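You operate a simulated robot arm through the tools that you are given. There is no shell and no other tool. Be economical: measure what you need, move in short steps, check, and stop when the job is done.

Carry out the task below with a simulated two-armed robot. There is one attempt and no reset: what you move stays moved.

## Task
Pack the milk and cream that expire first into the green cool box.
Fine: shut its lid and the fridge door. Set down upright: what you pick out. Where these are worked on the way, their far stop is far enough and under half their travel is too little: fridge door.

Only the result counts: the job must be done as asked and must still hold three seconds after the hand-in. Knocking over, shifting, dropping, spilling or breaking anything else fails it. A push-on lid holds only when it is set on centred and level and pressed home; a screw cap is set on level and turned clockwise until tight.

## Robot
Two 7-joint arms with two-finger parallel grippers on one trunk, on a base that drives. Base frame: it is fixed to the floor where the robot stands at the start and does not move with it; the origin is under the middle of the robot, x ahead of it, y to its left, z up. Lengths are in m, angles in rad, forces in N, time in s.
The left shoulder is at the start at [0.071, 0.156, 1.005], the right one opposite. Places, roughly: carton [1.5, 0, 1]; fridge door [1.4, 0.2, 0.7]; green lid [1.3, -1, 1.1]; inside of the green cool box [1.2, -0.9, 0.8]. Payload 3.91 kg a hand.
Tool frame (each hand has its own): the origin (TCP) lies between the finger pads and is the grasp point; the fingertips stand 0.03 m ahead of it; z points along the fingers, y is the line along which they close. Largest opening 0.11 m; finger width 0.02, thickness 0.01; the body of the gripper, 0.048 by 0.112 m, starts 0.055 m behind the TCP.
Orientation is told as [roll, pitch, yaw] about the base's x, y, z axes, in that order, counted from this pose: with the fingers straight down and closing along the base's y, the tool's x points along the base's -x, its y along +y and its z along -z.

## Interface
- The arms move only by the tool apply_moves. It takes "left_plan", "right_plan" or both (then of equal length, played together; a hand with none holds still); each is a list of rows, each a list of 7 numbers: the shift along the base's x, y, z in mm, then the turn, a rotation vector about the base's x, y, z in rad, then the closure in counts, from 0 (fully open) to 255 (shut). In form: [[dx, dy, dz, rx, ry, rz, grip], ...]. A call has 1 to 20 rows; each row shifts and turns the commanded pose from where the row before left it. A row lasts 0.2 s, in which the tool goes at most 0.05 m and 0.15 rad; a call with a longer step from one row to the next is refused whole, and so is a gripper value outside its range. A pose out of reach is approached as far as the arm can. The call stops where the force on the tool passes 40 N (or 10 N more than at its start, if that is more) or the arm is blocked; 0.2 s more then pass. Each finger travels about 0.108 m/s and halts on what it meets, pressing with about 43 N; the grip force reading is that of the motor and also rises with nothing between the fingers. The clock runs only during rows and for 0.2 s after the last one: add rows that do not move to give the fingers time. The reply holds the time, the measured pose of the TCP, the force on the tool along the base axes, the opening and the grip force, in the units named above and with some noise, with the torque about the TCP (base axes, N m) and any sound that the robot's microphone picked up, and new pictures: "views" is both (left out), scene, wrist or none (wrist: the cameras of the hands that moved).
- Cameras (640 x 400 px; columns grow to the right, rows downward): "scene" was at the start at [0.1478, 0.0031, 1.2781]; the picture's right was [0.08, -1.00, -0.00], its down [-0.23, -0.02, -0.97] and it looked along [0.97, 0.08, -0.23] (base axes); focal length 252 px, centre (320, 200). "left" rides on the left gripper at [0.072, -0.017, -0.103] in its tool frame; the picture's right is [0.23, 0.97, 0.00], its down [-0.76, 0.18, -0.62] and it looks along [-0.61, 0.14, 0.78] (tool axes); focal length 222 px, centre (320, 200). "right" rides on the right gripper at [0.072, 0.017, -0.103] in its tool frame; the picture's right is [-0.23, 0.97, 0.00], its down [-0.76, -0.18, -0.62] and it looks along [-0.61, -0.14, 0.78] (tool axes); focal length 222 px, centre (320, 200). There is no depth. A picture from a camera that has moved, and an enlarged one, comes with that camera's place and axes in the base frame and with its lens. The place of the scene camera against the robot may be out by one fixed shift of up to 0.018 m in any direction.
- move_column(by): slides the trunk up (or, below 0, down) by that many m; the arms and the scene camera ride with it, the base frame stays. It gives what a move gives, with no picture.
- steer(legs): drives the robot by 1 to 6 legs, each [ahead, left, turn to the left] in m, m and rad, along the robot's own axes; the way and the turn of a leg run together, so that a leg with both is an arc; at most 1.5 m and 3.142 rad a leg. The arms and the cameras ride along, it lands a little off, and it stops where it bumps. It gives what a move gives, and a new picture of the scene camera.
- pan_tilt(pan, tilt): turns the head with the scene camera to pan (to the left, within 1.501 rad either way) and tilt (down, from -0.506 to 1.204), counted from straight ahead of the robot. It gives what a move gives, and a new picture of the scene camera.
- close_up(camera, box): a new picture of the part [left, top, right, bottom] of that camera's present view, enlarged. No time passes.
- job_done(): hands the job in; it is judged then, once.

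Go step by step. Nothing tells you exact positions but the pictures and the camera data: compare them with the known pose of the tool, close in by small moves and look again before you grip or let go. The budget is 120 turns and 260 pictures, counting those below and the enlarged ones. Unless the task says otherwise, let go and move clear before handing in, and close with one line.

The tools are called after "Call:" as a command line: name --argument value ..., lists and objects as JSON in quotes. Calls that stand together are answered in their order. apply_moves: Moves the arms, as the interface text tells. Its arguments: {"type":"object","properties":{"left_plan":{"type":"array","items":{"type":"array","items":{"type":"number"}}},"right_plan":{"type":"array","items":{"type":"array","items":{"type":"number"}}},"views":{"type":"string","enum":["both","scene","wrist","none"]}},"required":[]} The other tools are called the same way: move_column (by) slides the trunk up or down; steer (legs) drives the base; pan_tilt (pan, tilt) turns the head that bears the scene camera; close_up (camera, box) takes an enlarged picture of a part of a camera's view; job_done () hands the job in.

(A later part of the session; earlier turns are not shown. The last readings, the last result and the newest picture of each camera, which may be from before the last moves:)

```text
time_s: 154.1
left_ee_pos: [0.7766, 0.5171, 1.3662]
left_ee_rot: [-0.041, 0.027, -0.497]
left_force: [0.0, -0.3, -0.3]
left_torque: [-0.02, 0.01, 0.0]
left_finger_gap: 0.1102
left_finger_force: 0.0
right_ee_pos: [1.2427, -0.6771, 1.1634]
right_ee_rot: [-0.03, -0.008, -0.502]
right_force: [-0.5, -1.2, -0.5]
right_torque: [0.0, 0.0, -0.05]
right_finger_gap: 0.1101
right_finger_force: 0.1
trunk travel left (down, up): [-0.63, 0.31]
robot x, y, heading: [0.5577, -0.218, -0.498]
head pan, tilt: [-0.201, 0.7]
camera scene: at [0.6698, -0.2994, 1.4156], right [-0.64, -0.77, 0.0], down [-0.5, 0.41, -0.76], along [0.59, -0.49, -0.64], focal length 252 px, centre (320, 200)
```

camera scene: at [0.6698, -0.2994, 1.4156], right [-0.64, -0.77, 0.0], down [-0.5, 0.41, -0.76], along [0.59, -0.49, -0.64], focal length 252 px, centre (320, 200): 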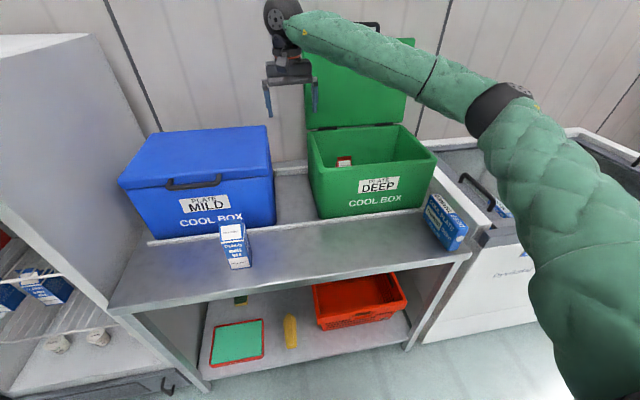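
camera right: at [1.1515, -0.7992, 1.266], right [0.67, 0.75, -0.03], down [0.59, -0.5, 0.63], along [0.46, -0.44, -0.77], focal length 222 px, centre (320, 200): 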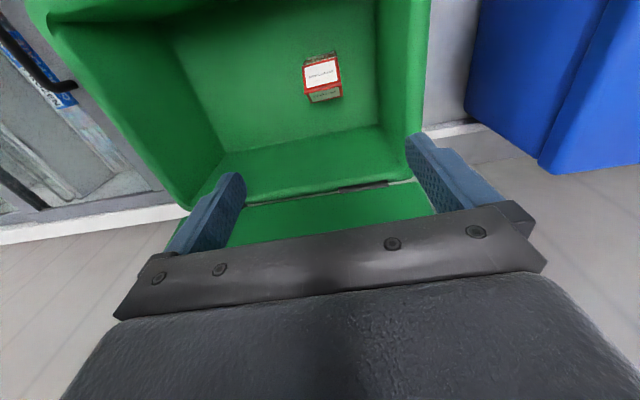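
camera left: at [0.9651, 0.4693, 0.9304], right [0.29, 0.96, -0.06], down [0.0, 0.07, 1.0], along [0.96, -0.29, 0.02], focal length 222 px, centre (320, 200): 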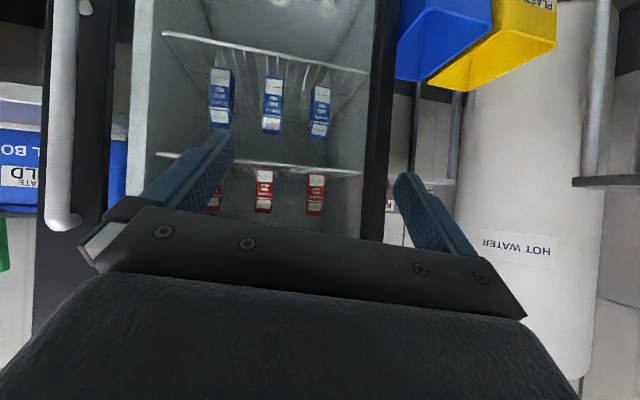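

Call:
apply_moves --right_plan '[[-30, 16, 0, 0, 0, 0, 0], [-30, 16, 0, 0, 0, 0, 0], [-30, 16, 0, 0, 0, 0, 0], [0.5, 43, 0, 0, 0, 0, 0], [1.4, 43, 0, 0, 0, 0, 0], [1.4, 43, 0, 0, 0, 0, 0], [1.4, 43, 0, 0, 0, 0, 0], [1.4, 43, -20, 0, 0, 0, 0], [0, 0, -35, 0, 0, 0, 0], [0, 0, 0, 0, 0, 0, 0]]'

```text
time_s: 156.3
left_ee_pos: [0.7758, 0.5184, 1.3652]
left_ee_rot: [-0.043, 0.024, -0.498]
left_force: [0.5, 0.3, 0.0]
left_torque: [-0.04, 0.02, 0.02]
left_finger_gap: 0.1099
left_finger_force: 0.0
right_ee_pos: [1.1561, -0.414, 1.1082]
right_ee_rot: [-0.031, -0.005, -0.501]
right_force: [-0.6, -0.6, -1.1]
right_torque: [-0.02, -0.04, -0.02]
right_finger_gap: 0.11
right_finger_force: 0.0
trunk travel left (down, up): [-0.63, 0.31]
robot x, y, heading: [0.556, -0.2132, -0.494]
head pan, tilt: [-0.201, 0.7]
camera scene: at [0.6695, -0.2991, 1.4157], right [-0.64, -0.77, 0.0], down [-0.5, 0.41, -0.77], along [0.59, -0.49, -0.64], focal length 252 px, centre (320, 200)
camera right: at [1.1024, -0.3607, 1.2104], right [0.67, 0.74, -0.03], down [0.59, -0.5, 0.63], along [0.46, -0.44, -0.77], focal length 222 px, centre (320, 200)
```

scene: 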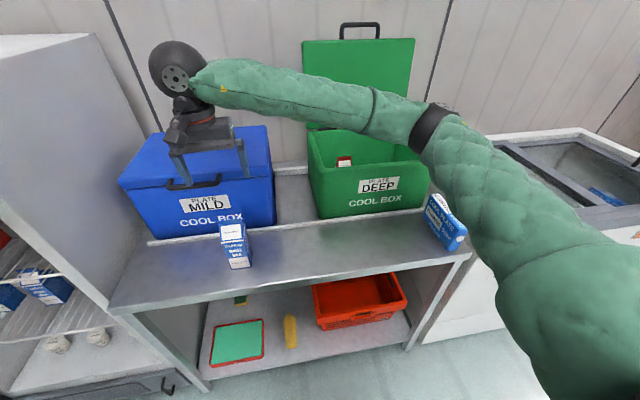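
right: 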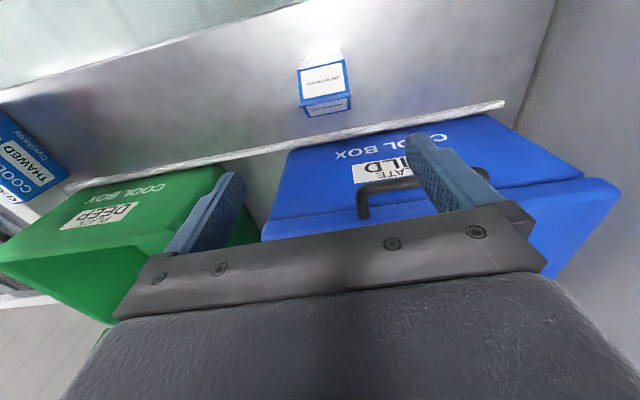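

Call:
apply_moves --right_plan '[[-2, 4.5, -38, 0, 0, 0, 0], [0, 0, -38, 0, 0, 0, 0], [0, 0, -38, 0, 0, 0, 0], [0, 0, -34, 0, 0, 0, 0], [0, 0, -26, 0, 0, 0, 0], [0, 0, -10, 0, 0, 0, 0], [0, 0, 0, 0, 0, 0, 0]]' --views "wrist"

```text
time_s: 157.9
left_ee_pos: [0.7772, 0.5161, 1.3668]
left_ee_rot: [-0.043, 0.026, -0.497]
left_force: [-0.3, -0.3, 0.6]
left_torque: [-0.01, 0.01, 0.03]
left_finger_gap: 0.11
left_finger_force: 0.1
right_ee_pos: [1.1566, -0.4093, 0.9262]
right_ee_rot: [-0.029, -0.006, -0.5]
right_force: [0.3, 0.6, -0.6]
right_torque: [0.02, -0.01, 0.02]
right_finger_gap: 0.1098
right_finger_force: 0.0
trunk travel left (down, up): [-0.63, 0.31]
robot x, y, heading: [0.5531, -0.2176, -0.494]
head pan, tilt: [-0.201, 0.7]
camera right: at [1.1017, -0.3579, 1.0278], right [0.67, 0.74, -0.03], down [0.59, -0.5, 0.63], along [0.46, -0.44, -0.77], focal length 222 px, centre (320, 200)
```

right: 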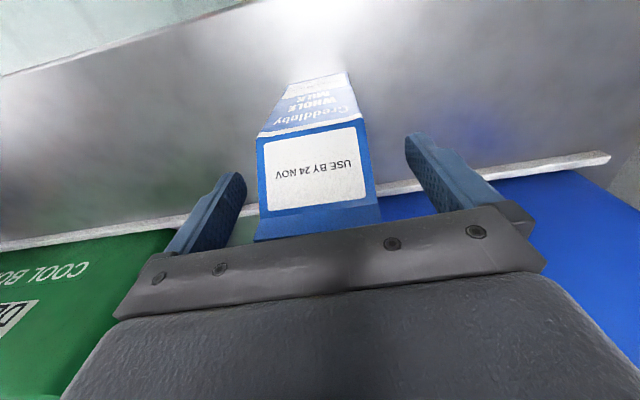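

Call:
apply_moves --right_plan '[[0, 0, -8, 0, 0, 0, 0], [0, 0, 0, 0, 0, 0, 90], [0, 0, 0, 0, 0, 0, 140], [0, 0, 0, 0, 0, 0, 200], [0, 0, 0, 0, 0, 0, 255], [0, 0, 0, 0, 0, 0, 255]]' --views "wrist"

Call:
apply_moves --right_plan '[[0, 0, 15, 0, 0, 0, 255], [0, 0, 35, 0, 0, 0, 255], [0, 0, 40, 0, 0, 0, 255], [0, 0, 40, 0, 0, 0, 255], [0, 0, 40, 0, 0, 0, 255], [0, 0, 40, 0, 0, 0, 255], [0, 0, 40, 0, 0, 0, 255], [0, 0, 30, 0, 0, 0, 255], [0, 0, 0, 0, 0, 0, 255]]' --views "both"

```text
time_s: 159.3
left_ee_pos: [0.7763, 0.5164, 1.3668]
left_ee_rot: [-0.042, 0.027, -0.498]
left_force: [-0.8, -0.7, -0.4]
left_torque: [0.01, 0.0, -0.02]
left_finger_gap: 0.11
left_finger_force: 0.0
right_ee_pos: [1.1574, -0.411, 0.9176]
right_ee_rot: [-0.027, -0.005, -0.498]
right_force: [3.7, 1.7, 4.1]
right_torque: [0.57, -0.35, -0.14]
right_finger_gap: 0.0578
right_finger_force: 43.3
trunk travel left (down, up): [-0.63, 0.31]
robot x, y, heading: [0.5577, -0.2189, -0.492]
head pan, tilt: [-0.201, 0.7]
camera right: at [1.102, -0.3583, 1.0201], right [0.67, 0.74, -0.03], down [0.59, -0.5, 0.63], along [0.46, -0.44, -0.77], focal length 222 px, centre (320, 200)
```

right: 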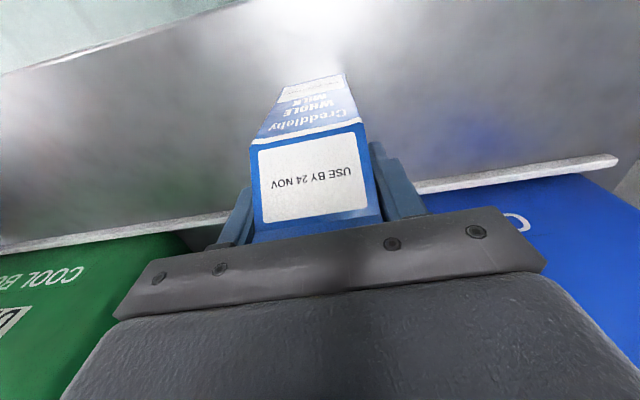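

```text
time_s: 161.3
left_ee_pos: [0.7761, 0.5159, 1.3664]
left_ee_rot: [-0.043, 0.026, -0.498]
left_force: [0.5, -0.8, -0.4]
left_torque: [0.03, 0.0, 0.0]
left_finger_gap: 0.1102
left_finger_force: 0.1
right_ee_pos: [1.1557, -0.4106, 1.1971]
right_ee_rot: [-0.027, -0.005, -0.5]
right_force: [0.3, 0.0, -5.1]
right_torque: [-0.01, -0.03, 0.02]
right_finger_gap: 0.0578
right_finger_force: 43.0
trunk travel left (down, up): [-0.63, 0.31]
robot x, y, heading: [0.5587, -0.2168, -0.491]
head pan, tilt: [-0.201, 0.7]
camera scene: at [0.6702, -0.3005, 1.4155], right [-0.64, -0.77, 0.0], down [-0.5, 0.41, -0.76], along [0.59, -0.49, -0.64], focal length 252 px, centre (320, 200)
camera right: at [1.1021, -0.3587, 1.2993], right [0.67, 0.74, -0.03], down [0.59, -0.5, 0.63], along [0.46, -0.44, -0.77], focal length 222 px, centre (320, 200)
```

scene: 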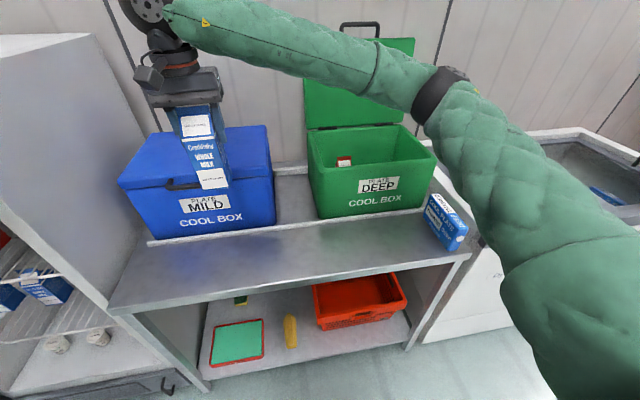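
right: 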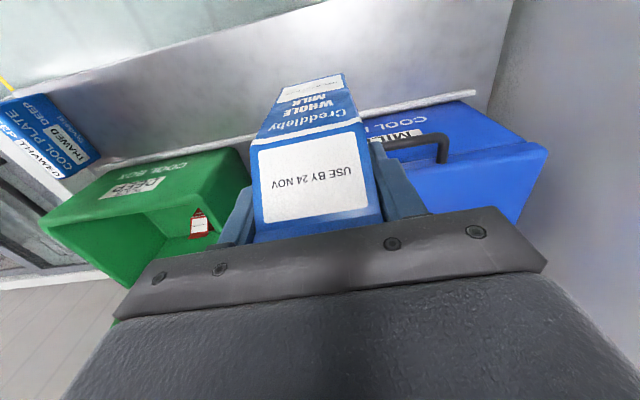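

Call:
apply_moves --right_plan '[[0, 0, 20, 0, 0, 0, 255], [0, 0, 0, 0, 0, 0, 255]]' --views "none"

Call:
steer --legs '[[0.05, -0.22, 0]]'

```text
time_s: 161.9
left_ee_pos: [0.7768, 0.5167, 1.3666]
left_ee_rot: [-0.041, 0.025, -0.497]
left_force: [-0.2, -0.7, 0.8]
left_torque: [0.01, 0.0, 0.01]
left_finger_gap: 0.1099
left_finger_force: 0.1
right_ee_pos: [1.157, -0.4127, 1.2168]
right_ee_rot: [-0.027, -0.004, -0.501]
right_force: [-0.3, 0.8, -5.6]
right_torque: [-0.01, 0.0, 0.03]
right_finger_gap: 0.0577
right_finger_force: 43.3
trunk travel left (down, up): [-0.63, 0.31]
robot x, y, heading: [0.5577, -0.2169, -0.494]
head pan, tilt: [-0.201, 0.7]
```

```text
time_s: 163.7
left_ee_pos: [0.715, 0.2946, 1.367]
left_ee_rot: [-0.042, 0.027, -0.501]
left_force: [-0.8, -1.0, 0.2]
left_torque: [0.0, -0.03, 0.01]
left_finger_gap: 0.11
left_finger_force: 0.0
right_ee_pos: [1.0923, -0.6355, 1.216]
right_ee_rot: [-0.027, -0.006, -0.504]
right_force: [0.3, -1.0, -5.3]
right_torque: [-0.01, -0.02, -0.01]
right_finger_gap: 0.0577
right_finger_force: 42.6
trunk travel left (down, up): [-0.63, 0.31]
robot x, y, heading: [0.4948, -0.4372, -0.498]
head pan, tilt: [-0.201, 0.7]
camera scene: at [0.6065, -0.5216, 1.4155], right [-0.64, -0.77, 0.0], down [-0.49, 0.41, -0.76], along [0.59, -0.49, -0.64], focal length 252 px, centre (320, 200)
```

scene: 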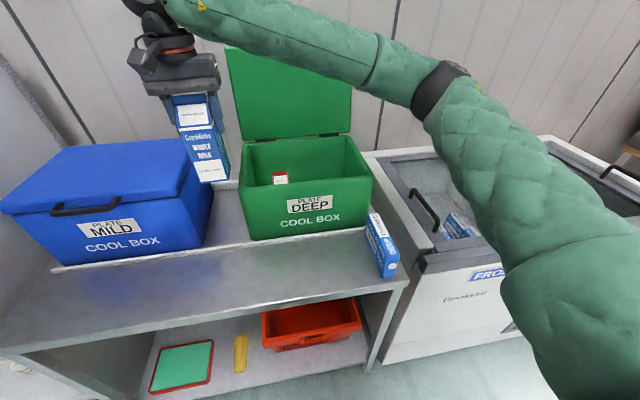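

Call:
apply_moves --right_plan '[[6.2, -40, 0, 0, 0, 0, 255], [6.2, -40, 0, 0, 0, 0, 255], [6.2, -40, 0, 0, 0, 0, 255], [6.2, -40, 0, 0, 0, 0, 255], [6.2, -40, 0, 0, 0, 0, 255], [6.2, -40, 0, 0, 0, 0, 255], [6.2, -40, 0, 0, 0, 0, 255], [6.2, -40, 0, 0, 0, 0, 255], [0, 0, 0, 0, 0, 0, 255]]'

```text
time_s: 165.7
left_ee_pos: [0.7157, 0.2972, 1.3657]
left_ee_rot: [-0.043, 0.026, -0.501]
left_force: [0.2, -0.7, -0.6]
left_torque: [0.0, 0.0, 0.06]
left_finger_gap: 0.1102
left_finger_force: 0.1
right_ee_pos: [1.1442, -0.9559, 1.2164]
right_ee_rot: [-0.03, -0.006, -0.506]
right_force: [0.1, -0.2, -4.8]
right_torque: [-0.02, 0.0, 0.04]
right_finger_gap: 0.0579
right_finger_force: 42.6
trunk travel left (down, up): [-0.63, 0.31]
robot x, y, heading: [0.4924, -0.4419, -0.501]
head pan, tilt: [-0.201, 0.7]
camera scene: at [0.6069, -0.5204, 1.4156], right [-0.64, -0.77, 0.0], down [-0.49, 0.41, -0.76], along [0.59, -0.49, -0.64], focal length 252 px, centre (320, 200)
camera right: at [1.0897, -0.9013, 1.3179], right [0.67, 0.74, -0.03], down [0.59, -0.51, 0.63], along [0.46, -0.44, -0.77], focal length 222 px, centre (320, 200)
```

scene: 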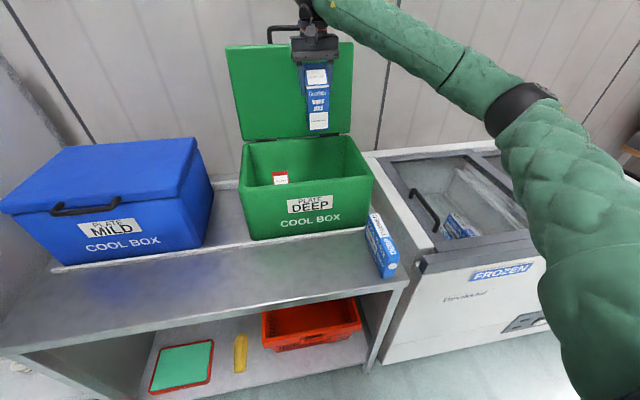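
right: 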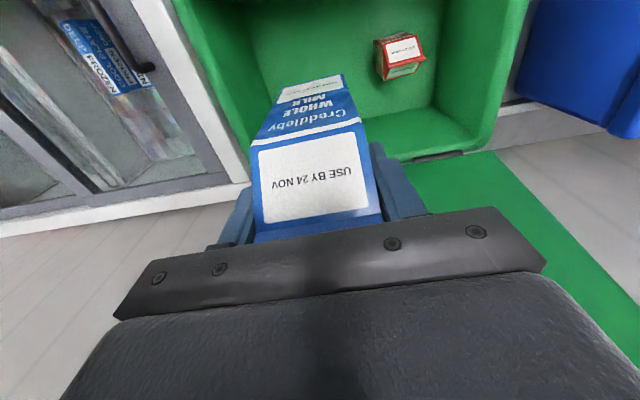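

Call:
apply_moves --right_plan '[[3.8, 7, -20, 0, 0, 0, 255], [0, 0, -35, 0, 0, 0, 255], [0, 0, -35, 0, 0, 0, 255], [0, 0, -35, 0, 0, 0, 255], [0, 0, -35, 0, 0, 0, 255], [0, 0, -35, 0, 0, 0, 255], [0, 0, -30, 0, 0, 0, 255], [0, 0, -20, 0, 0, 0, 255], [0, 0, -10, 0, 0, 0, 255], [0, 0, 0, 0, 0, 0, 255]]'

```text
time_s: 167.9
left_ee_pos: [0.7148, 0.2959, 1.3657]
left_ee_rot: [-0.042, 0.026, -0.5]
left_force: [0.4, 0.0, 0.1]
left_torque: [0.0, -0.03, 0.02]
left_finger_gap: 0.1099
left_finger_force: 0.0
right_ee_pos: [1.1465, -0.9479, 0.9608]
right_ee_rot: [-0.028, -0.005, -0.505]
right_force: [-0.1, -0.5, -4.6]
right_torque: [-0.04, -0.02, 0.0]
right_finger_gap: 0.0578
right_finger_force: 43.3
trunk travel left (down, up): [-0.63, 0.31]
robot x, y, heading: [0.4958, -0.4359, -0.498]
head pan, tilt: [-0.201, 0.7]
camera scene: at [0.6065, -0.5213, 1.4156], right [-0.64, -0.77, 0.0], down [-0.49, 0.41, -0.76], along [0.59, -0.49, -0.64], focal length 252 px, centre (320, 200)
camera right: at [1.0914, -0.8955, 1.0636], right [0.67, 0.74, -0.03], down [0.59, -0.51, 0.63], along [0.46, -0.44, -0.77], focal length 222 px, centre (320, 200)
```

scene: 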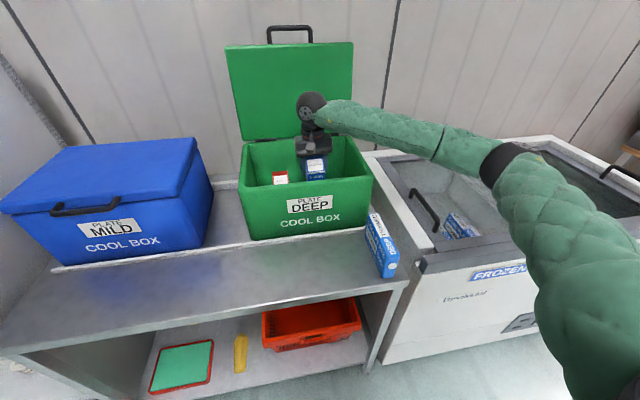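
right: 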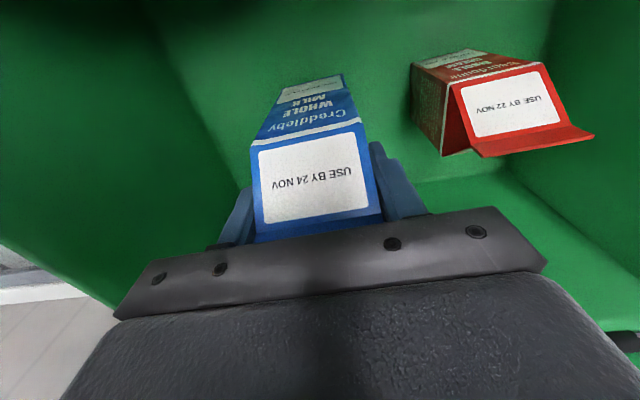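

Call:
apply_moves --right_plan '[[0, 0, -6, 0, 0, 0, 255], [0, 0, -4, 0, 0, 0, 255], [0, 0, -2, 0, 0, 0, 255], [0, 0, -2, 0, 0, 0, 255], [0, 0, -2, 0, 0, 0, 255], [0, 0, -2, 0, 0, 0, 255], [0, 0, -2, 0, 0, 0, 255], [0, 0, -2, 0, 0, 0, 255], [0, 0, -2, 0, 0, 0, 255], [0, 0, -2, 0, 0, 0, 255], [0, 0, -2, 0, 0, 0, 255], [0, 0, -2, 0, 0, 0, 255], [0, 0, 0, 0, 0, 0, 255]]' --views "wrist"

```text
time_s: 170.4
left_ee_pos: [0.7158, 0.295, 1.3668]
left_ee_rot: [-0.042, 0.025, -0.502]
left_force: [0.2, -0.5, 0.5]
left_torque: [0.01, 0.03, 0.01]
left_finger_gap: 0.1099
left_finger_force: 0.1
right_ee_pos: [1.1455, -0.9475, 0.9391]
right_ee_rot: [-0.024, -0.012, -0.505]
right_force: [-6.2, 3.0, 17.9]
right_torque: [0.97, 0.73, 0.2]
right_finger_gap: 0.0577
right_finger_force: 42.7
trunk travel left (down, up): [-0.63, 0.31]
robot x, y, heading: [0.4899, -0.4379, -0.491]
head pan, tilt: [-0.201, 0.7]
stopped in row 12 (right hand): the force on the tool passed its limit at 40 N (the readings are from after the stop); the commanded pose is now the measured one
camera right: at [1.0908, -0.8948, 1.0409], right [0.67, 0.74, -0.02], down [0.58, -0.51, 0.64], along [0.46, -0.44, -0.77], focal length 222 px, centre (320, 200)
```

right: 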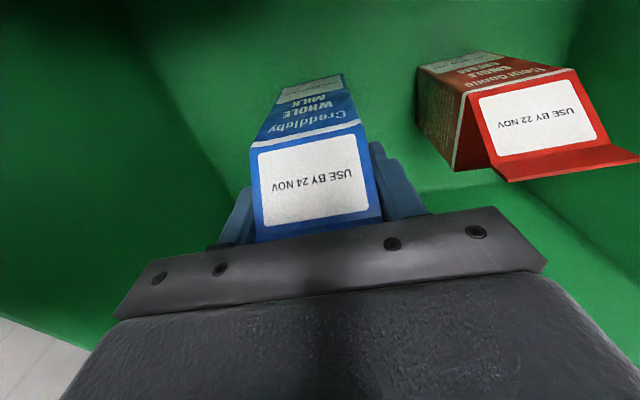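

Contact with the floor of the box. I release the milk and rise.

Call:
apply_moves --right_plan '[[0, 0, 1, 0, 0, 0, 255], [0, 0, 0, 0, 0, 0, 110], [0, 0, 0, 0, 0, 0, 80], [0, 0, 0, 0, 0, 0, 75], [0, 0, 20, 0, 0, 0, 75], [0, 0, 35, 0, 0, 0, 75], [0, 0, 40, 0, 0, 0, 75], [0, 0, 40, 0, 0, 0, 75], [0, 0, 40, 0, 0, 0, 75], [0, 0, 40, 0, 0, 0, 75], [0, 0, 20, 0, 0, 0, 255]]'

```text
time_s: 172.8
left_ee_pos: [0.7143, 0.2954, 1.3663]
left_ee_rot: [-0.041, 0.025, -0.502]
left_force: [-0.1, -0.3, 0.7]
left_torque: [0.03, 0.0, -0.02]
left_finger_gap: 0.11
left_finger_force: 0.1
right_ee_pos: [1.1463, -0.9476, 1.1734]
right_ee_rot: [-0.027, -0.008, -0.507]
right_force: [-0.1, -0.8, -0.2]
right_torque: [-0.03, -0.01, 0.03]
right_finger_gap: 0.0
right_finger_force: 6.5
trunk travel left (down, up): [-0.63, 0.31]
robot x, y, heading: [0.4904, -0.4365, -0.499]
head pan, tilt: [-0.201, 0.7]
camera scene: at [0.6063, -0.5209, 1.4156], right [-0.64, -0.77, 0.0], down [-0.49, 0.41, -0.76], along [0.59, -0.49, -0.64], focal length 252 px, centre (320, 200)
camera right: at [1.0913, -0.8951, 1.276], right [0.67, 0.74, -0.02], down [0.58, -0.51, 0.63], along [0.46, -0.44, -0.77], focal length 222 px, centre (320, 200)
```

scene: 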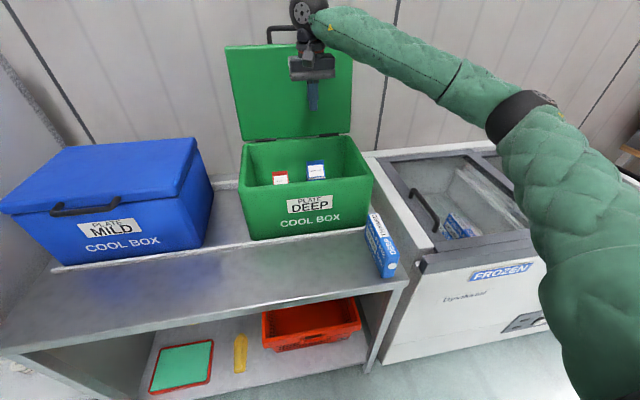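
right: 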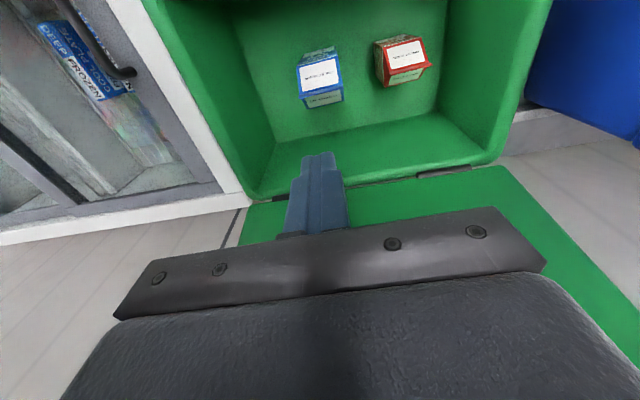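

Both cartons stand in the box. Next is the lid: I raise the hand above the lid's top edge (about z 1.30 to 1.34), then reach behind it to pull it forward.

Call:
move_column --by 0.18

Call:
apply_moves --right_plan '[[-10, -10, 30, 0, 0, 0, 255], [-10, -10, 30, 0, 0, 0, 255], [0, 0, 20, 0, 0, 0, 255], [0, 0, 0, -0.0617, -0.1155, 0, 255], [0, 0, 0, -0.0617, -0.1155, 0, 255], [0, 0, 0, -0.0617, -0.1155, 0, 255], [0, 0, 0, -0.0617, -0.1155, 0, 255], [0, 0, 0, 0, 0, 0, 255]]' --views "none"

Call:
steer --legs '[[0.1, 0, 0]]'

Call:
close_up --camera "right" --box '[0, 0, 640, 400]'

```text
time_s: 174.8
left_ee_pos: [0.7156, 0.2946, 1.5467]
left_ee_rot: [-0.043, 0.026, -0.501]
left_force: [0.0, -1.1, -0.2]
left_torque: [-0.01, 0.02, -0.03]
left_finger_gap: 0.1102
left_finger_force: 0.0
right_ee_pos: [1.1461, -0.9483, 1.3528]
right_ee_rot: [-0.027, -0.011, -0.506]
right_force: [0.2, 0.2, 0.2]
right_torque: [0.02, -0.03, 0.0]
right_finger_gap: 0.0
right_finger_force: 37.3
trunk travel left (down, up): [-0.81, 0.13]
robot x, y, heading: [0.4906, -0.4384, -0.497]
head pan, tilt: [-0.201, 0.7]
```

```text
time_s: 176.6
left_ee_pos: [0.7154, 0.2951, 1.5465]
left_ee_rot: [-0.04, 0.026, -0.503]
left_force: [-0.3, -0.4, 0.0]
left_torque: [0.0, 0.03, -0.03]
left_finger_gap: 0.1102
left_finger_force: 0.0
right_ee_pos: [1.125, -0.9681, 1.4327]
right_ee_rot: [-0.016, -0.534, -0.508]
right_force: [-0.1, 0.5, -0.7]
right_torque: [0.04, -0.03, 0.03]
right_finger_gap: 0.0
right_finger_force: 37.9
trunk travel left (down, up): [-0.81, 0.13]
robot x, y, heading: [0.4948, -0.4376, -0.499]
head pan, tilt: [-0.201, 0.7]
```

```text
time_s: 177.7
left_ee_pos: [0.803, 0.2493, 1.5458]
left_ee_rot: [-0.041, 0.024, -0.506]
left_force: [0.2, -0.3, -0.5]
left_torque: [-0.01, 0.02, 0.01]
left_finger_gap: 0.1102
left_finger_force: 0.1
right_ee_pos: [1.2108, -1.0152, 1.4349]
right_ee_rot: [-0.019, -0.533, -0.51]
right_force: [-0.2, 0.7, 0.4]
right_torque: [-0.02, 0.03, 0.0]
right_finger_gap: 0.0
right_finger_force: 37.4
trunk travel left (down, up): [-0.81, 0.13]
robot x, y, heading: [0.5775, -0.4858, -0.499]
head pan, tilt: [-0.201, 0.7]
camera scene: at [0.6925, -0.5668, 1.5958], right [-0.64, -0.76, 0.0], down [-0.49, 0.41, -0.77], along [0.58, -0.49, -0.64], focal length 252 px, centre (320, 200)
```

scene: 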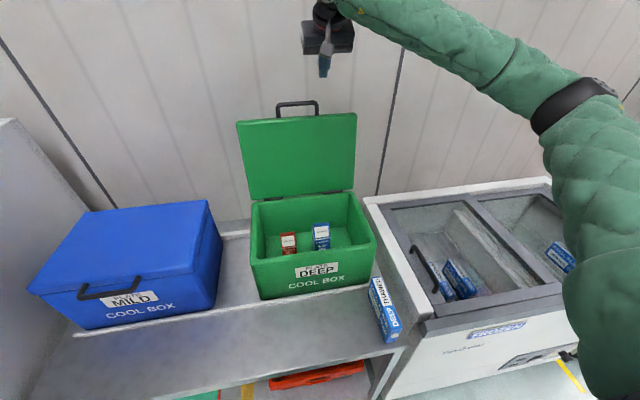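

```text
1.00 times, centred on (320, 200) of right (not enlarged: the box is as wide or as high as the picture)
camera zoom: at [1.1196, -0.9424, 1.4864], right [0.65, 0.75, 0.1], down [0.21, -0.31, 0.93], along [0.73, -0.58, -0.36], focal length 222 px, centre (320, 200)
```

zoom: 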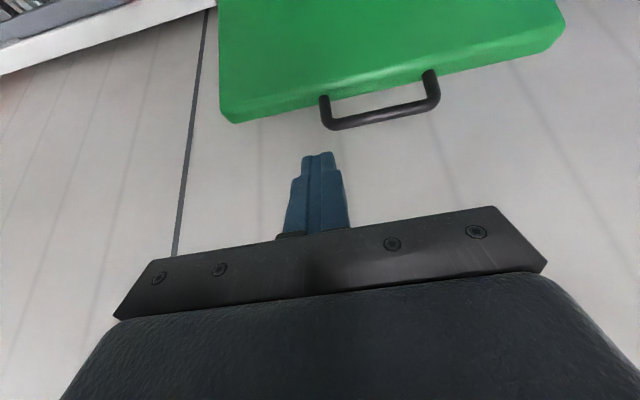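

The lid leans back with its handle bar at about (1.324, -1.005, 1.318). I turn the hand so its fingers can straddle the bar from above.

Call:
apply_moves --right_plan '[[0, 0, 10, 0.0628, 0.1175, 0, 255], [0, 0, 10, 0.0628, 0.1175, 0, 200], [0, 0, 0, 0.0628, 0.1175, 0, 116], [0, 0, 0, 0.0628, 0.1175, 0, 116], [-5, 5, 0, 0, 0, 0.143, 116], [-5, 5, 0, 0, 0, 0.143, 116], [-5, 5, 0, 0, 0, 0.143, 116], [-5, 5, 0, 0, 0, 0.143, 116], [-5, 5, 0, 0, 0, 0.143, 116], [-5, 5, 0, 0, 0, 0.143, 116], [0, 5, 0, 0, 0, 0.143, 116], [0, 5, 0, 0, 0, 0.143, 116], [0, 5, 0, 0, 0, 0.143, 116], [0, 5, 0, 0, 0, 0.143, 116], [0, 5, 0, 0, 0, 0.143, 116], [0, 0, 0, 0, 0, 0, 116]]'

```text
time_s: 181.1
left_ee_pos: [0.8042, 0.248, 1.5468]
left_ee_rot: [-0.043, 0.025, -0.505]
left_force: [-0.3, 0.0, 0.6]
left_torque: [0.03, 0.0, 0.01]
left_finger_gap: 0.1102
left_finger_force: 0.0
right_ee_pos: [1.0541, -0.7622, 1.4351]
right_ee_rot: [-0.026, -0.005, 1.048]
right_force: [0.3, -0.3, -0.2]
right_torque: [0.0, -0.03, -0.03]
right_finger_gap: 0.0601
right_finger_force: 0.1
right hand out of reach, approached as far as the arm can: row 11, 12, 13, 14, 15
trunk travel left (down, up): [-0.81, 0.13]
robot x, y, heading: [0.5789, -0.4846, -0.503]
head pan, tilt: [-0.201, 0.7]
camera scene: at [0.6928, -0.5691, 1.5956], right [-0.64, -0.76, 0.0], down [-0.49, 0.42, -0.76], along [0.58, -0.49, -0.64], focal length 252 px, centre (320, 200)
camera right: at [1.0013, -0.8161, 1.5366], right [-0.73, 0.68, -0.02], down [0.52, 0.58, 0.63], along [0.44, 0.45, -0.78], focal length 222 px, centre (320, 200)
```

scene: 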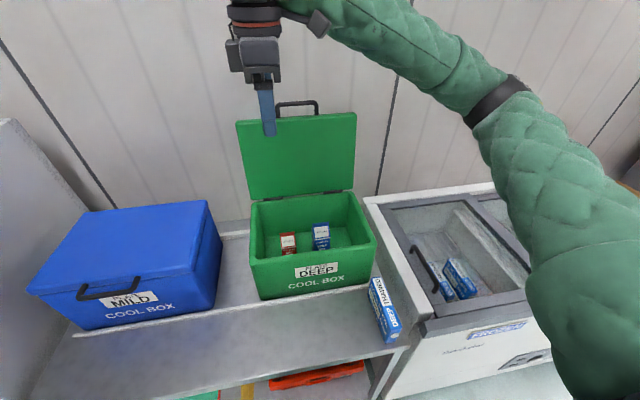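
right: 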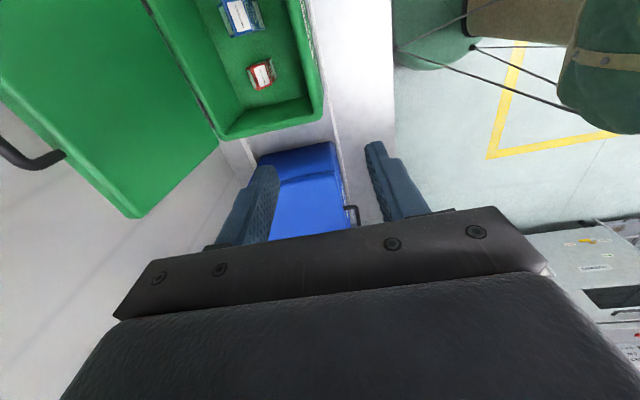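

Call:
apply_moves --right_plan '[[0, 0, 0, 0, 0, -0.149, 116], [0, 0, 0, 0, 0, -0.149, 116], [0, 0, 0, 0, 0, -0.149, 116], [0, 0, 0, 0, 0, -0.149, 116], [0, 0, 0, 0, 0, -0.149, 116], [0, 0, 0, 0, 0, -0.149, 116], [0, 0, 0, 0, 0, -0.149, 116], [0, 0, 0, 0, 0, -0.149, 116], [0, 0, 0, 0, 0, -0.149, 116], [0, 0, 0, 0, 0, -0.149, 116], [0, 0, 0, 0, 0, -0.149, 116], [0, 0, 0, 0, 0, -0.149, 116], [0, 0, 0, 0, 0, -0.149, 116], [0, 0, 0, 0, 0, -0.149, 116], [0, 0, 0, 0, 0, -0.149, 116], [0, 0, 0, 0, 0, -0.149, 116], [0, 0, 0, 0, 0, -0.149, 116], [0, 0, 0, 0, 0, -0.149, 116], [0, 0, 0, 0, 0, -0.149, 116], [0, 0, 0, 0, 0, -0.149, 116]]'

```text
time_s: 185.3
left_ee_pos: [0.8042, 0.2481, 1.5464]
left_ee_rot: [-0.041, 0.024, -0.503]
left_force: [0.1, -0.2, -0.2]
left_torque: [0.0, 0.01, 0.0]
left_finger_gap: 0.1101
left_finger_force: 0.0
right_ee_pos: [1.0549, -0.763, 1.4342]
right_ee_rot: [-0.027, 0.0, -1.918]
right_force: [0.5, -0.2, -0.3]
right_torque: [-0.02, -0.01, -0.03]
right_finger_gap: 0.0601
right_finger_force: 0.0
trunk travel left (down, up): [-0.81, 0.13]
robot x, y, heading: [0.5779, -0.4857, -0.503]
head pan, tilt: [-0.201, 0.7]
camera scene: at [0.693, -0.568, 1.5956], right [-0.64, -0.76, 0.0], down [-0.49, 0.42, -0.76], along [0.58, -0.49, -0.64], focal length 252 px, centre (320, 200)
camera right: at [1.0983, -0.7008, 1.5365], right [0.84, -0.55, -0.03], down [-0.41, -0.66, 0.63], along [-0.36, -0.52, -0.78], focal length 222 px, centre (320, 200)
```

scene: 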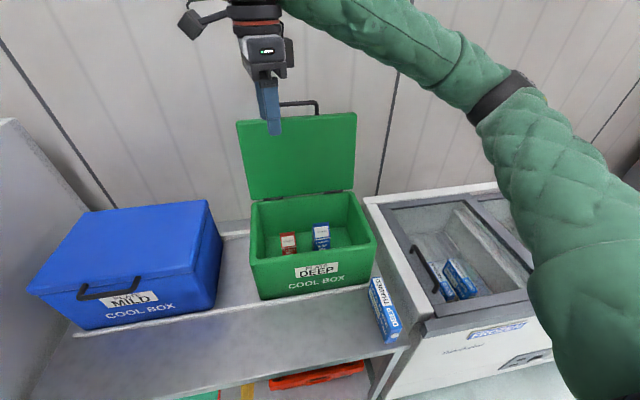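
right: 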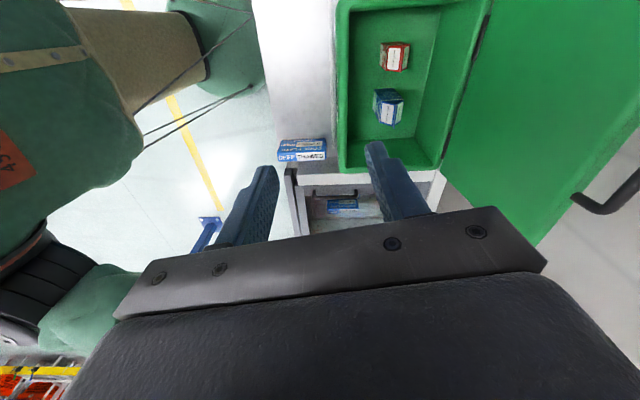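

Call:
apply_moves --right_plan '[[33.7, -30.3, 0, 0, 0, -0.075, 116], [33.7, -30.3, 0, 0, 0, -0.075, 116], [33.7, -30.3, 0, 0, 0, 0, 116], [33.7, -30.3, 0, 0, 0, 0, 116], [33.7, -30.3, 0, 0, 0, 0, 116], [33.7, -30.3, 0, 0, 0, 0, 116], [33.7, -30.3, 0, 0, 0, 0, 116], [33.7, -30.3, 0, 0, 0, 0, 116], [0, 0, 0, 0, 0, 0, 116]]'

```text
time_s: 187.3
left_ee_pos: [0.8043, 0.2472, 1.5467]
left_ee_rot: [-0.042, 0.025, -0.505]
left_force: [-0.5, -0.2, 0.1]
left_torque: [0.0, -0.02, -0.01]
left_finger_gap: 0.1101
left_finger_force: 0.0
right_ee_pos: [1.3226, -1.0053, 1.4339]
right_ee_rot: [-0.029, -0.002, -2.066]
right_force: [0.0, 0.6, 0.6]
right_torque: [-0.01, 0.04, 0.0]
right_finger_gap: 0.0599
right_finger_force: 0.0
trunk travel left (down, up): [-0.81, 0.13]
robot x, y, heading: [0.5834, -0.4826, -0.497]
head pan, tilt: [-0.201, 0.7]
camera scene: at [0.6924, -0.568, 1.5957], right [-0.64, -0.76, 0.0], down [-0.49, 0.42, -0.76], along [0.58, -0.49, -0.64], focal length 252 px, centre (320, 200)
camera right: at [1.3753, -0.9506, 1.5363], right [0.75, -0.66, -0.03], down [-0.5, -0.59, 0.63], along [-0.43, -0.46, -0.78], focal length 222 px, centre (320, 200)
```

scene: 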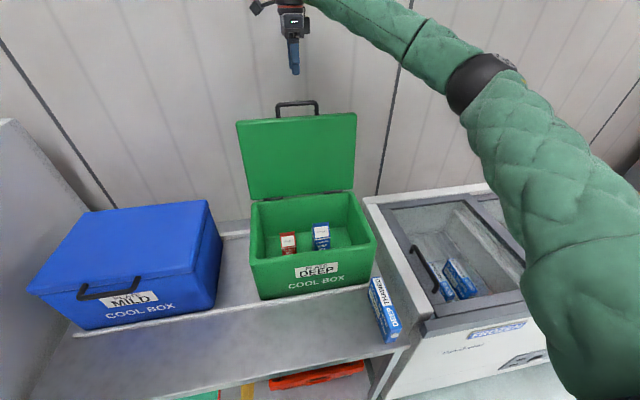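
right: 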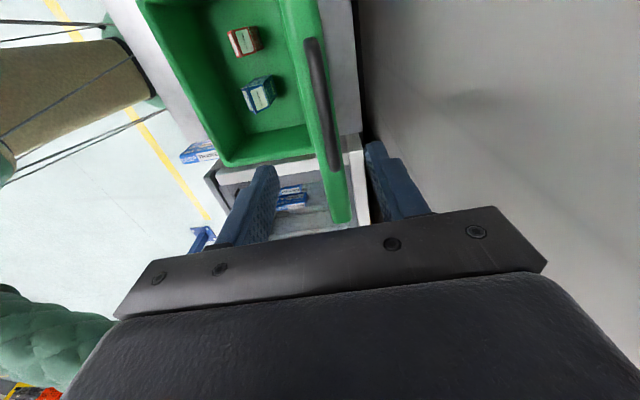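

Call:
apply_moves --right_plan '[[0, 0, -30, 0, 0, 0, 116], [0, 0, -30, 0, 0, 0, 116], [0, 0, -25, 0, 0, 0, 116], [0, 0, -15, 0, 0, 0, 116], [0, 0, 0, 0, 0, 0, 116]]'

```text
time_s: 188.5
left_ee_pos: [0.8046, 0.2483, 1.5463]
left_ee_rot: [-0.042, 0.027, -0.502]
left_force: [0.0, 0.2, -0.2]
left_torque: [0.0, -0.01, -0.03]
left_finger_gap: 0.1101
left_finger_force: 0.1
right_ee_pos: [1.3237, -1.0058, 1.3332]
right_ee_rot: [-0.028, -0.002, -2.066]
right_force: [0.0, 0.0, -0.8]
right_torque: [-0.01, -0.01, 0.01]
right_finger_gap: 0.0601
right_finger_force: 0.0
trunk travel left (down, up): [-0.81, 0.13]
robot x, y, heading: [0.5853, -0.4835, -0.499]
head pan, tilt: [-0.201, 0.7]
camera scene: at [0.6929, -0.5679, 1.5956], right [-0.64, -0.76, 0.0], down [-0.49, 0.42, -0.76], along [0.58, -0.49, -0.64], focal length 252 px, centre (320, 200)
camera right: at [1.3757, -0.9511, 1.4367], right [0.75, -0.66, -0.03], down [-0.5, -0.59, 0.63], along [-0.43, -0.46, -0.78], focal length 222 px, centre (320, 200)
```

scene: 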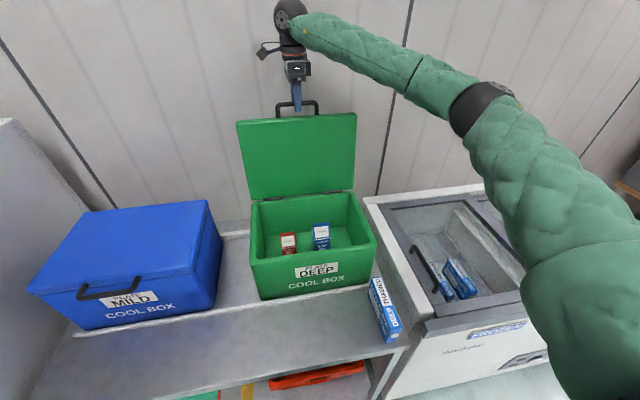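
right: 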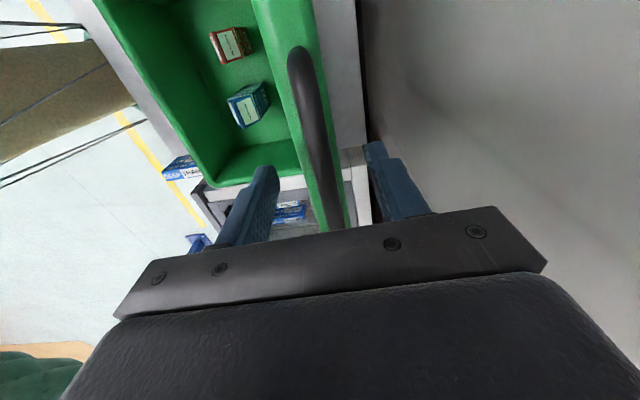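

Call:
apply_moves --right_plan '[[0, 0, 0, 0, 0, 0, 195], [0, 0, 0, 0, 0, 0, 195], [-26.9, 14.4, 7.3, 0, 0, 0, 195], [-27.5, 14.7, 4, 0, 0, 0, 195], [-27.7, 14.8, 0.8, 0, 0, 0, 195], [-27.6, 14.7, -2.5, 0, 0, 0, 195], [0, 0, 0, 0, 0, 0, 195]]'

```text
time_s: 190.1
left_ee_pos: [0.8053, 0.248, 1.5453]
left_ee_rot: [-0.04, 0.026, -0.504]
left_force: [0.1, 0.3, -0.7]
left_torque: [-0.01, 0.01, 0.0]
left_finger_gap: 0.1102
left_finger_force: 0.1
right_ee_pos: [1.2154, -0.9469, 1.3421]
right_ee_rot: [-0.029, -0.002, -2.067]
right_force: [-0.7, 0.7, -1.0]
right_torque: [-0.02, -0.03, 0.03]
right_finger_gap: 0.0261
right_finger_force: 0.0
trunk travel left (down, up): [-0.81, 0.13]
robot x, y, heading: [0.5816, -0.4842, -0.501]
head pan, tilt: [-0.201, 0.7]
camera scene: at [0.6936, -0.568, 1.5956], right [-0.64, -0.76, 0.0], down [-0.49, 0.42, -0.76], along [0.58, -0.49, -0.64], focal length 252 px, centre (320, 200)
camera right: at [1.2675, -0.8925, 1.4443], right [0.75, -0.66, -0.03], down [-0.5, -0.59, 0.63], along [-0.43, -0.46, -0.78], focal length 222 px, centre (320, 200)
```

scene: 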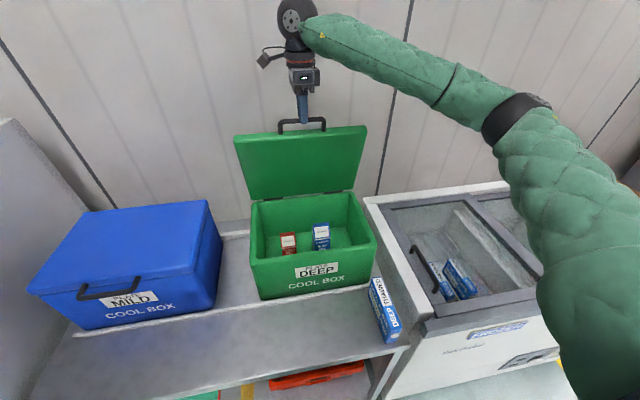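
right: 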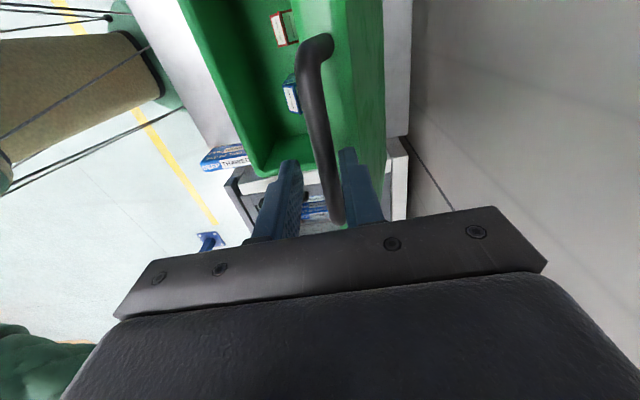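

Call:
apply_moves --right_plan '[[-27.2, 14.5, -5.8, 0, 0, 0, 195], [-26.5, 14.2, -9, 0, 0, 0, 195], [-25.6, 13.7, -12, 0, 0, 0, 195], [-24.3, 13, -15.1, 0, 0, 0, 195], [-22.8, 12.2, -17.8, 0, 0, 0, 195], [-21.1, 11.3, -20.4, 0, 0, 0, 195], [-19.1, 10.2, -22.9, 0, 0, 0, 195], [0, 0, 0, 0, 0, 0, 195]]'

```text
time_s: 191.9
left_ee_pos: [0.8041, 0.2487, 1.5448]
left_ee_rot: [-0.042, 0.026, -0.504]
left_force: [-0.5, 1.0, -0.1]
left_torque: [0.0, 0.0, 0.05]
left_finger_gap: 0.1098
left_finger_force: 0.2
right_ee_pos: [1.0478, -0.8555, 1.2402]
right_ee_rot: [-0.028, -0.001, -2.067]
right_force: [-0.7, 0.4, -0.3]
right_torque: [-0.03, 0.01, 0.03]
right_finger_gap: 0.026
right_finger_force: 0.1
trunk travel left (down, up): [-0.81, 0.13]
robot x, y, heading: [0.5816, -0.4862, -0.503]
head pan, tilt: [-0.201, 0.7]
camera scene: at [0.6934, -0.5679, 1.5956], right [-0.64, -0.76, 0.0], down [-0.49, 0.41, -0.76], along [0.58, -0.49, -0.64], focal length 252 px, centre (320, 200)
camera right: at [1.0993, -0.801, 1.3421], right [0.75, -0.66, -0.03], down [-0.5, -0.59, 0.63], along [-0.43, -0.46, -0.78], focal length 222 px, centre (320, 200)
```

scene: 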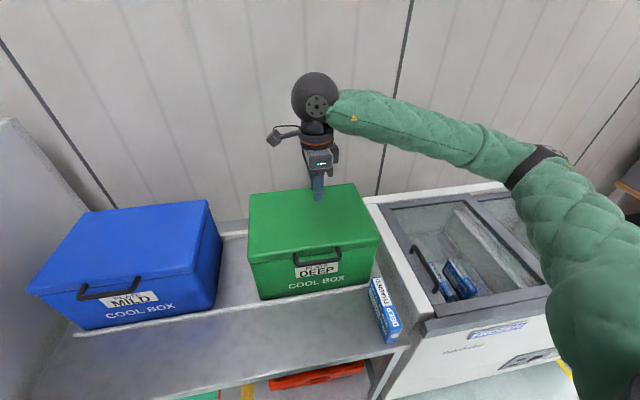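
right: 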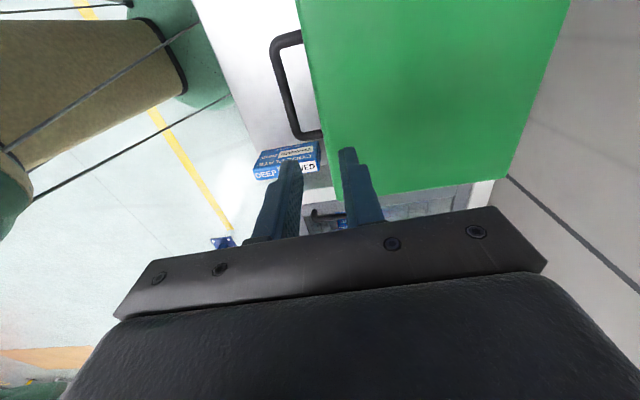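

Call:
close_up --camera "scene" --box '[230, 170, 400, 310]'

```text
2.86 times, centred on (315, 240) of scene
camera zoom: at [0.6934, -0.5679, 1.5956], right [-0.64, -0.76, 0.0], down [-0.49, 0.41, -0.76], along [0.58, -0.49, -0.64], focal length 721 px, centre (334, 86)
```

zoom: 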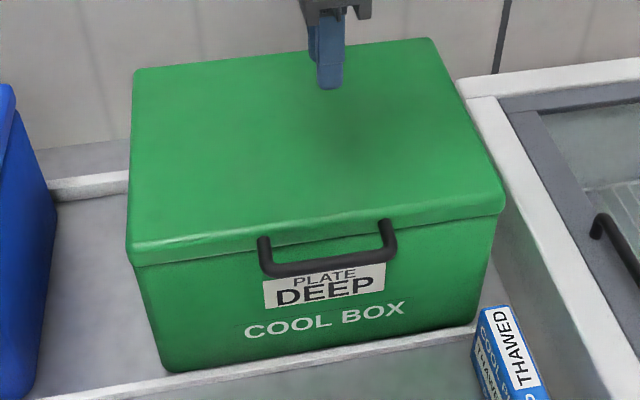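

The lid has dropped shut; I press it down lightly to be sure.

Call:
apply_moves --right_plan '[[26, -14, 0, 0, 0, 0, 255], [26, -14, -30, 0, 0, 0, 255], [9, -5, -35, 0, 0, 0, 255], [0, 0, -30, 0, 0, 0, 255], [0, 0, -15, 0, 0, 0, 255], [0, 0, -8, 0, 0, 0, 255], [0, 0, -6, 0, 0, 0, 255], [0, 0, -5, 0, 0, 0, 255], [0, 0, -4, 0, 0, 0, 255], [0, 0, -4, 0, 0, 0, 255], [0, 0, -4, 0, 0, 0, 255], [0, 0, -4, 0, 0, 0, 255], [0, 0, -4, 0, 0, 0, 255], [0, 0, -4, 0, 0, 0, 255]]' --views "none"

```text
time_s: 194.9
left_ee_pos: [0.8041, 0.2471, 1.5462]
left_ee_rot: [-0.044, 0.025, -0.505]
left_force: [0.4, -0.7, 0.6]
left_torque: [0.01, 0.03, -0.03]
left_finger_gap: 0.11
left_finger_force: 0.0
right_ee_pos: [1.1086, -0.89, 1.0867]
right_ee_rot: [-0.028, -0.002, -2.068]
right_force: [-0.2, 0.4, -0.6]
right_torque: [0.01, 0.0, 0.01]
right_finger_gap: 0.0005
right_finger_force: 37.7
trunk travel left (down, up): [-0.81, 0.13]
robot x, y, heading: [0.5785, -0.4827, -0.494]
head pan, tilt: [-0.201, 0.7]
```

Call:
apply_moves --right_plan '[[0, 0, -3, 0, 0, 0, 255], [0, 0, -3, 0, 0, 0, 255], [0, 0, -3, 0, 0, 0, 255], [0, 0, -3, 0, 0, 0, 255], [0, 0, -3, 0, 0, 0, 255], [0, 0, -3, 0, 0, 0, 255], [0, 0, -3, 0, 0, 0, 255], [0, 0, -3, 0, 0, 0, 255]]' --views "wrist"

```text
time_s: 196.7
left_ee_pos: [0.8028, 0.2489, 1.5469]
left_ee_rot: [-0.042, 0.025, -0.504]
left_force: [0.1, -0.6, 0.1]
left_torque: [0.0, 0.01, 0.01]
left_finger_gap: 0.1099
left_finger_force: 0.0
right_ee_pos: [1.1104, -0.8911, 1.0649]
right_ee_rot: [-0.026, 0.0, -2.067]
right_force: [-0.2, -1.9, 14.1]
right_torque: [-0.07, -0.06, -0.08]
right_finger_gap: 0.0001
right_finger_force: 37.7
trunk travel left (down, up): [-0.81, 0.13]
robot x, y, heading: [0.5793, -0.4827, -0.502]
head pan, tilt: [-0.201, 0.7]
camera right: at [1.161, -0.8358, 1.1681], right [0.75, -0.66, -0.02], down [-0.5, -0.59, 0.63], along [-0.43, -0.46, -0.78], focal length 222 px, centre (320, 200)
```

right: 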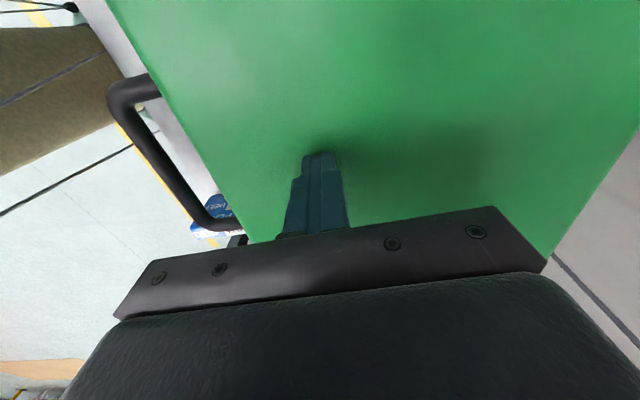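

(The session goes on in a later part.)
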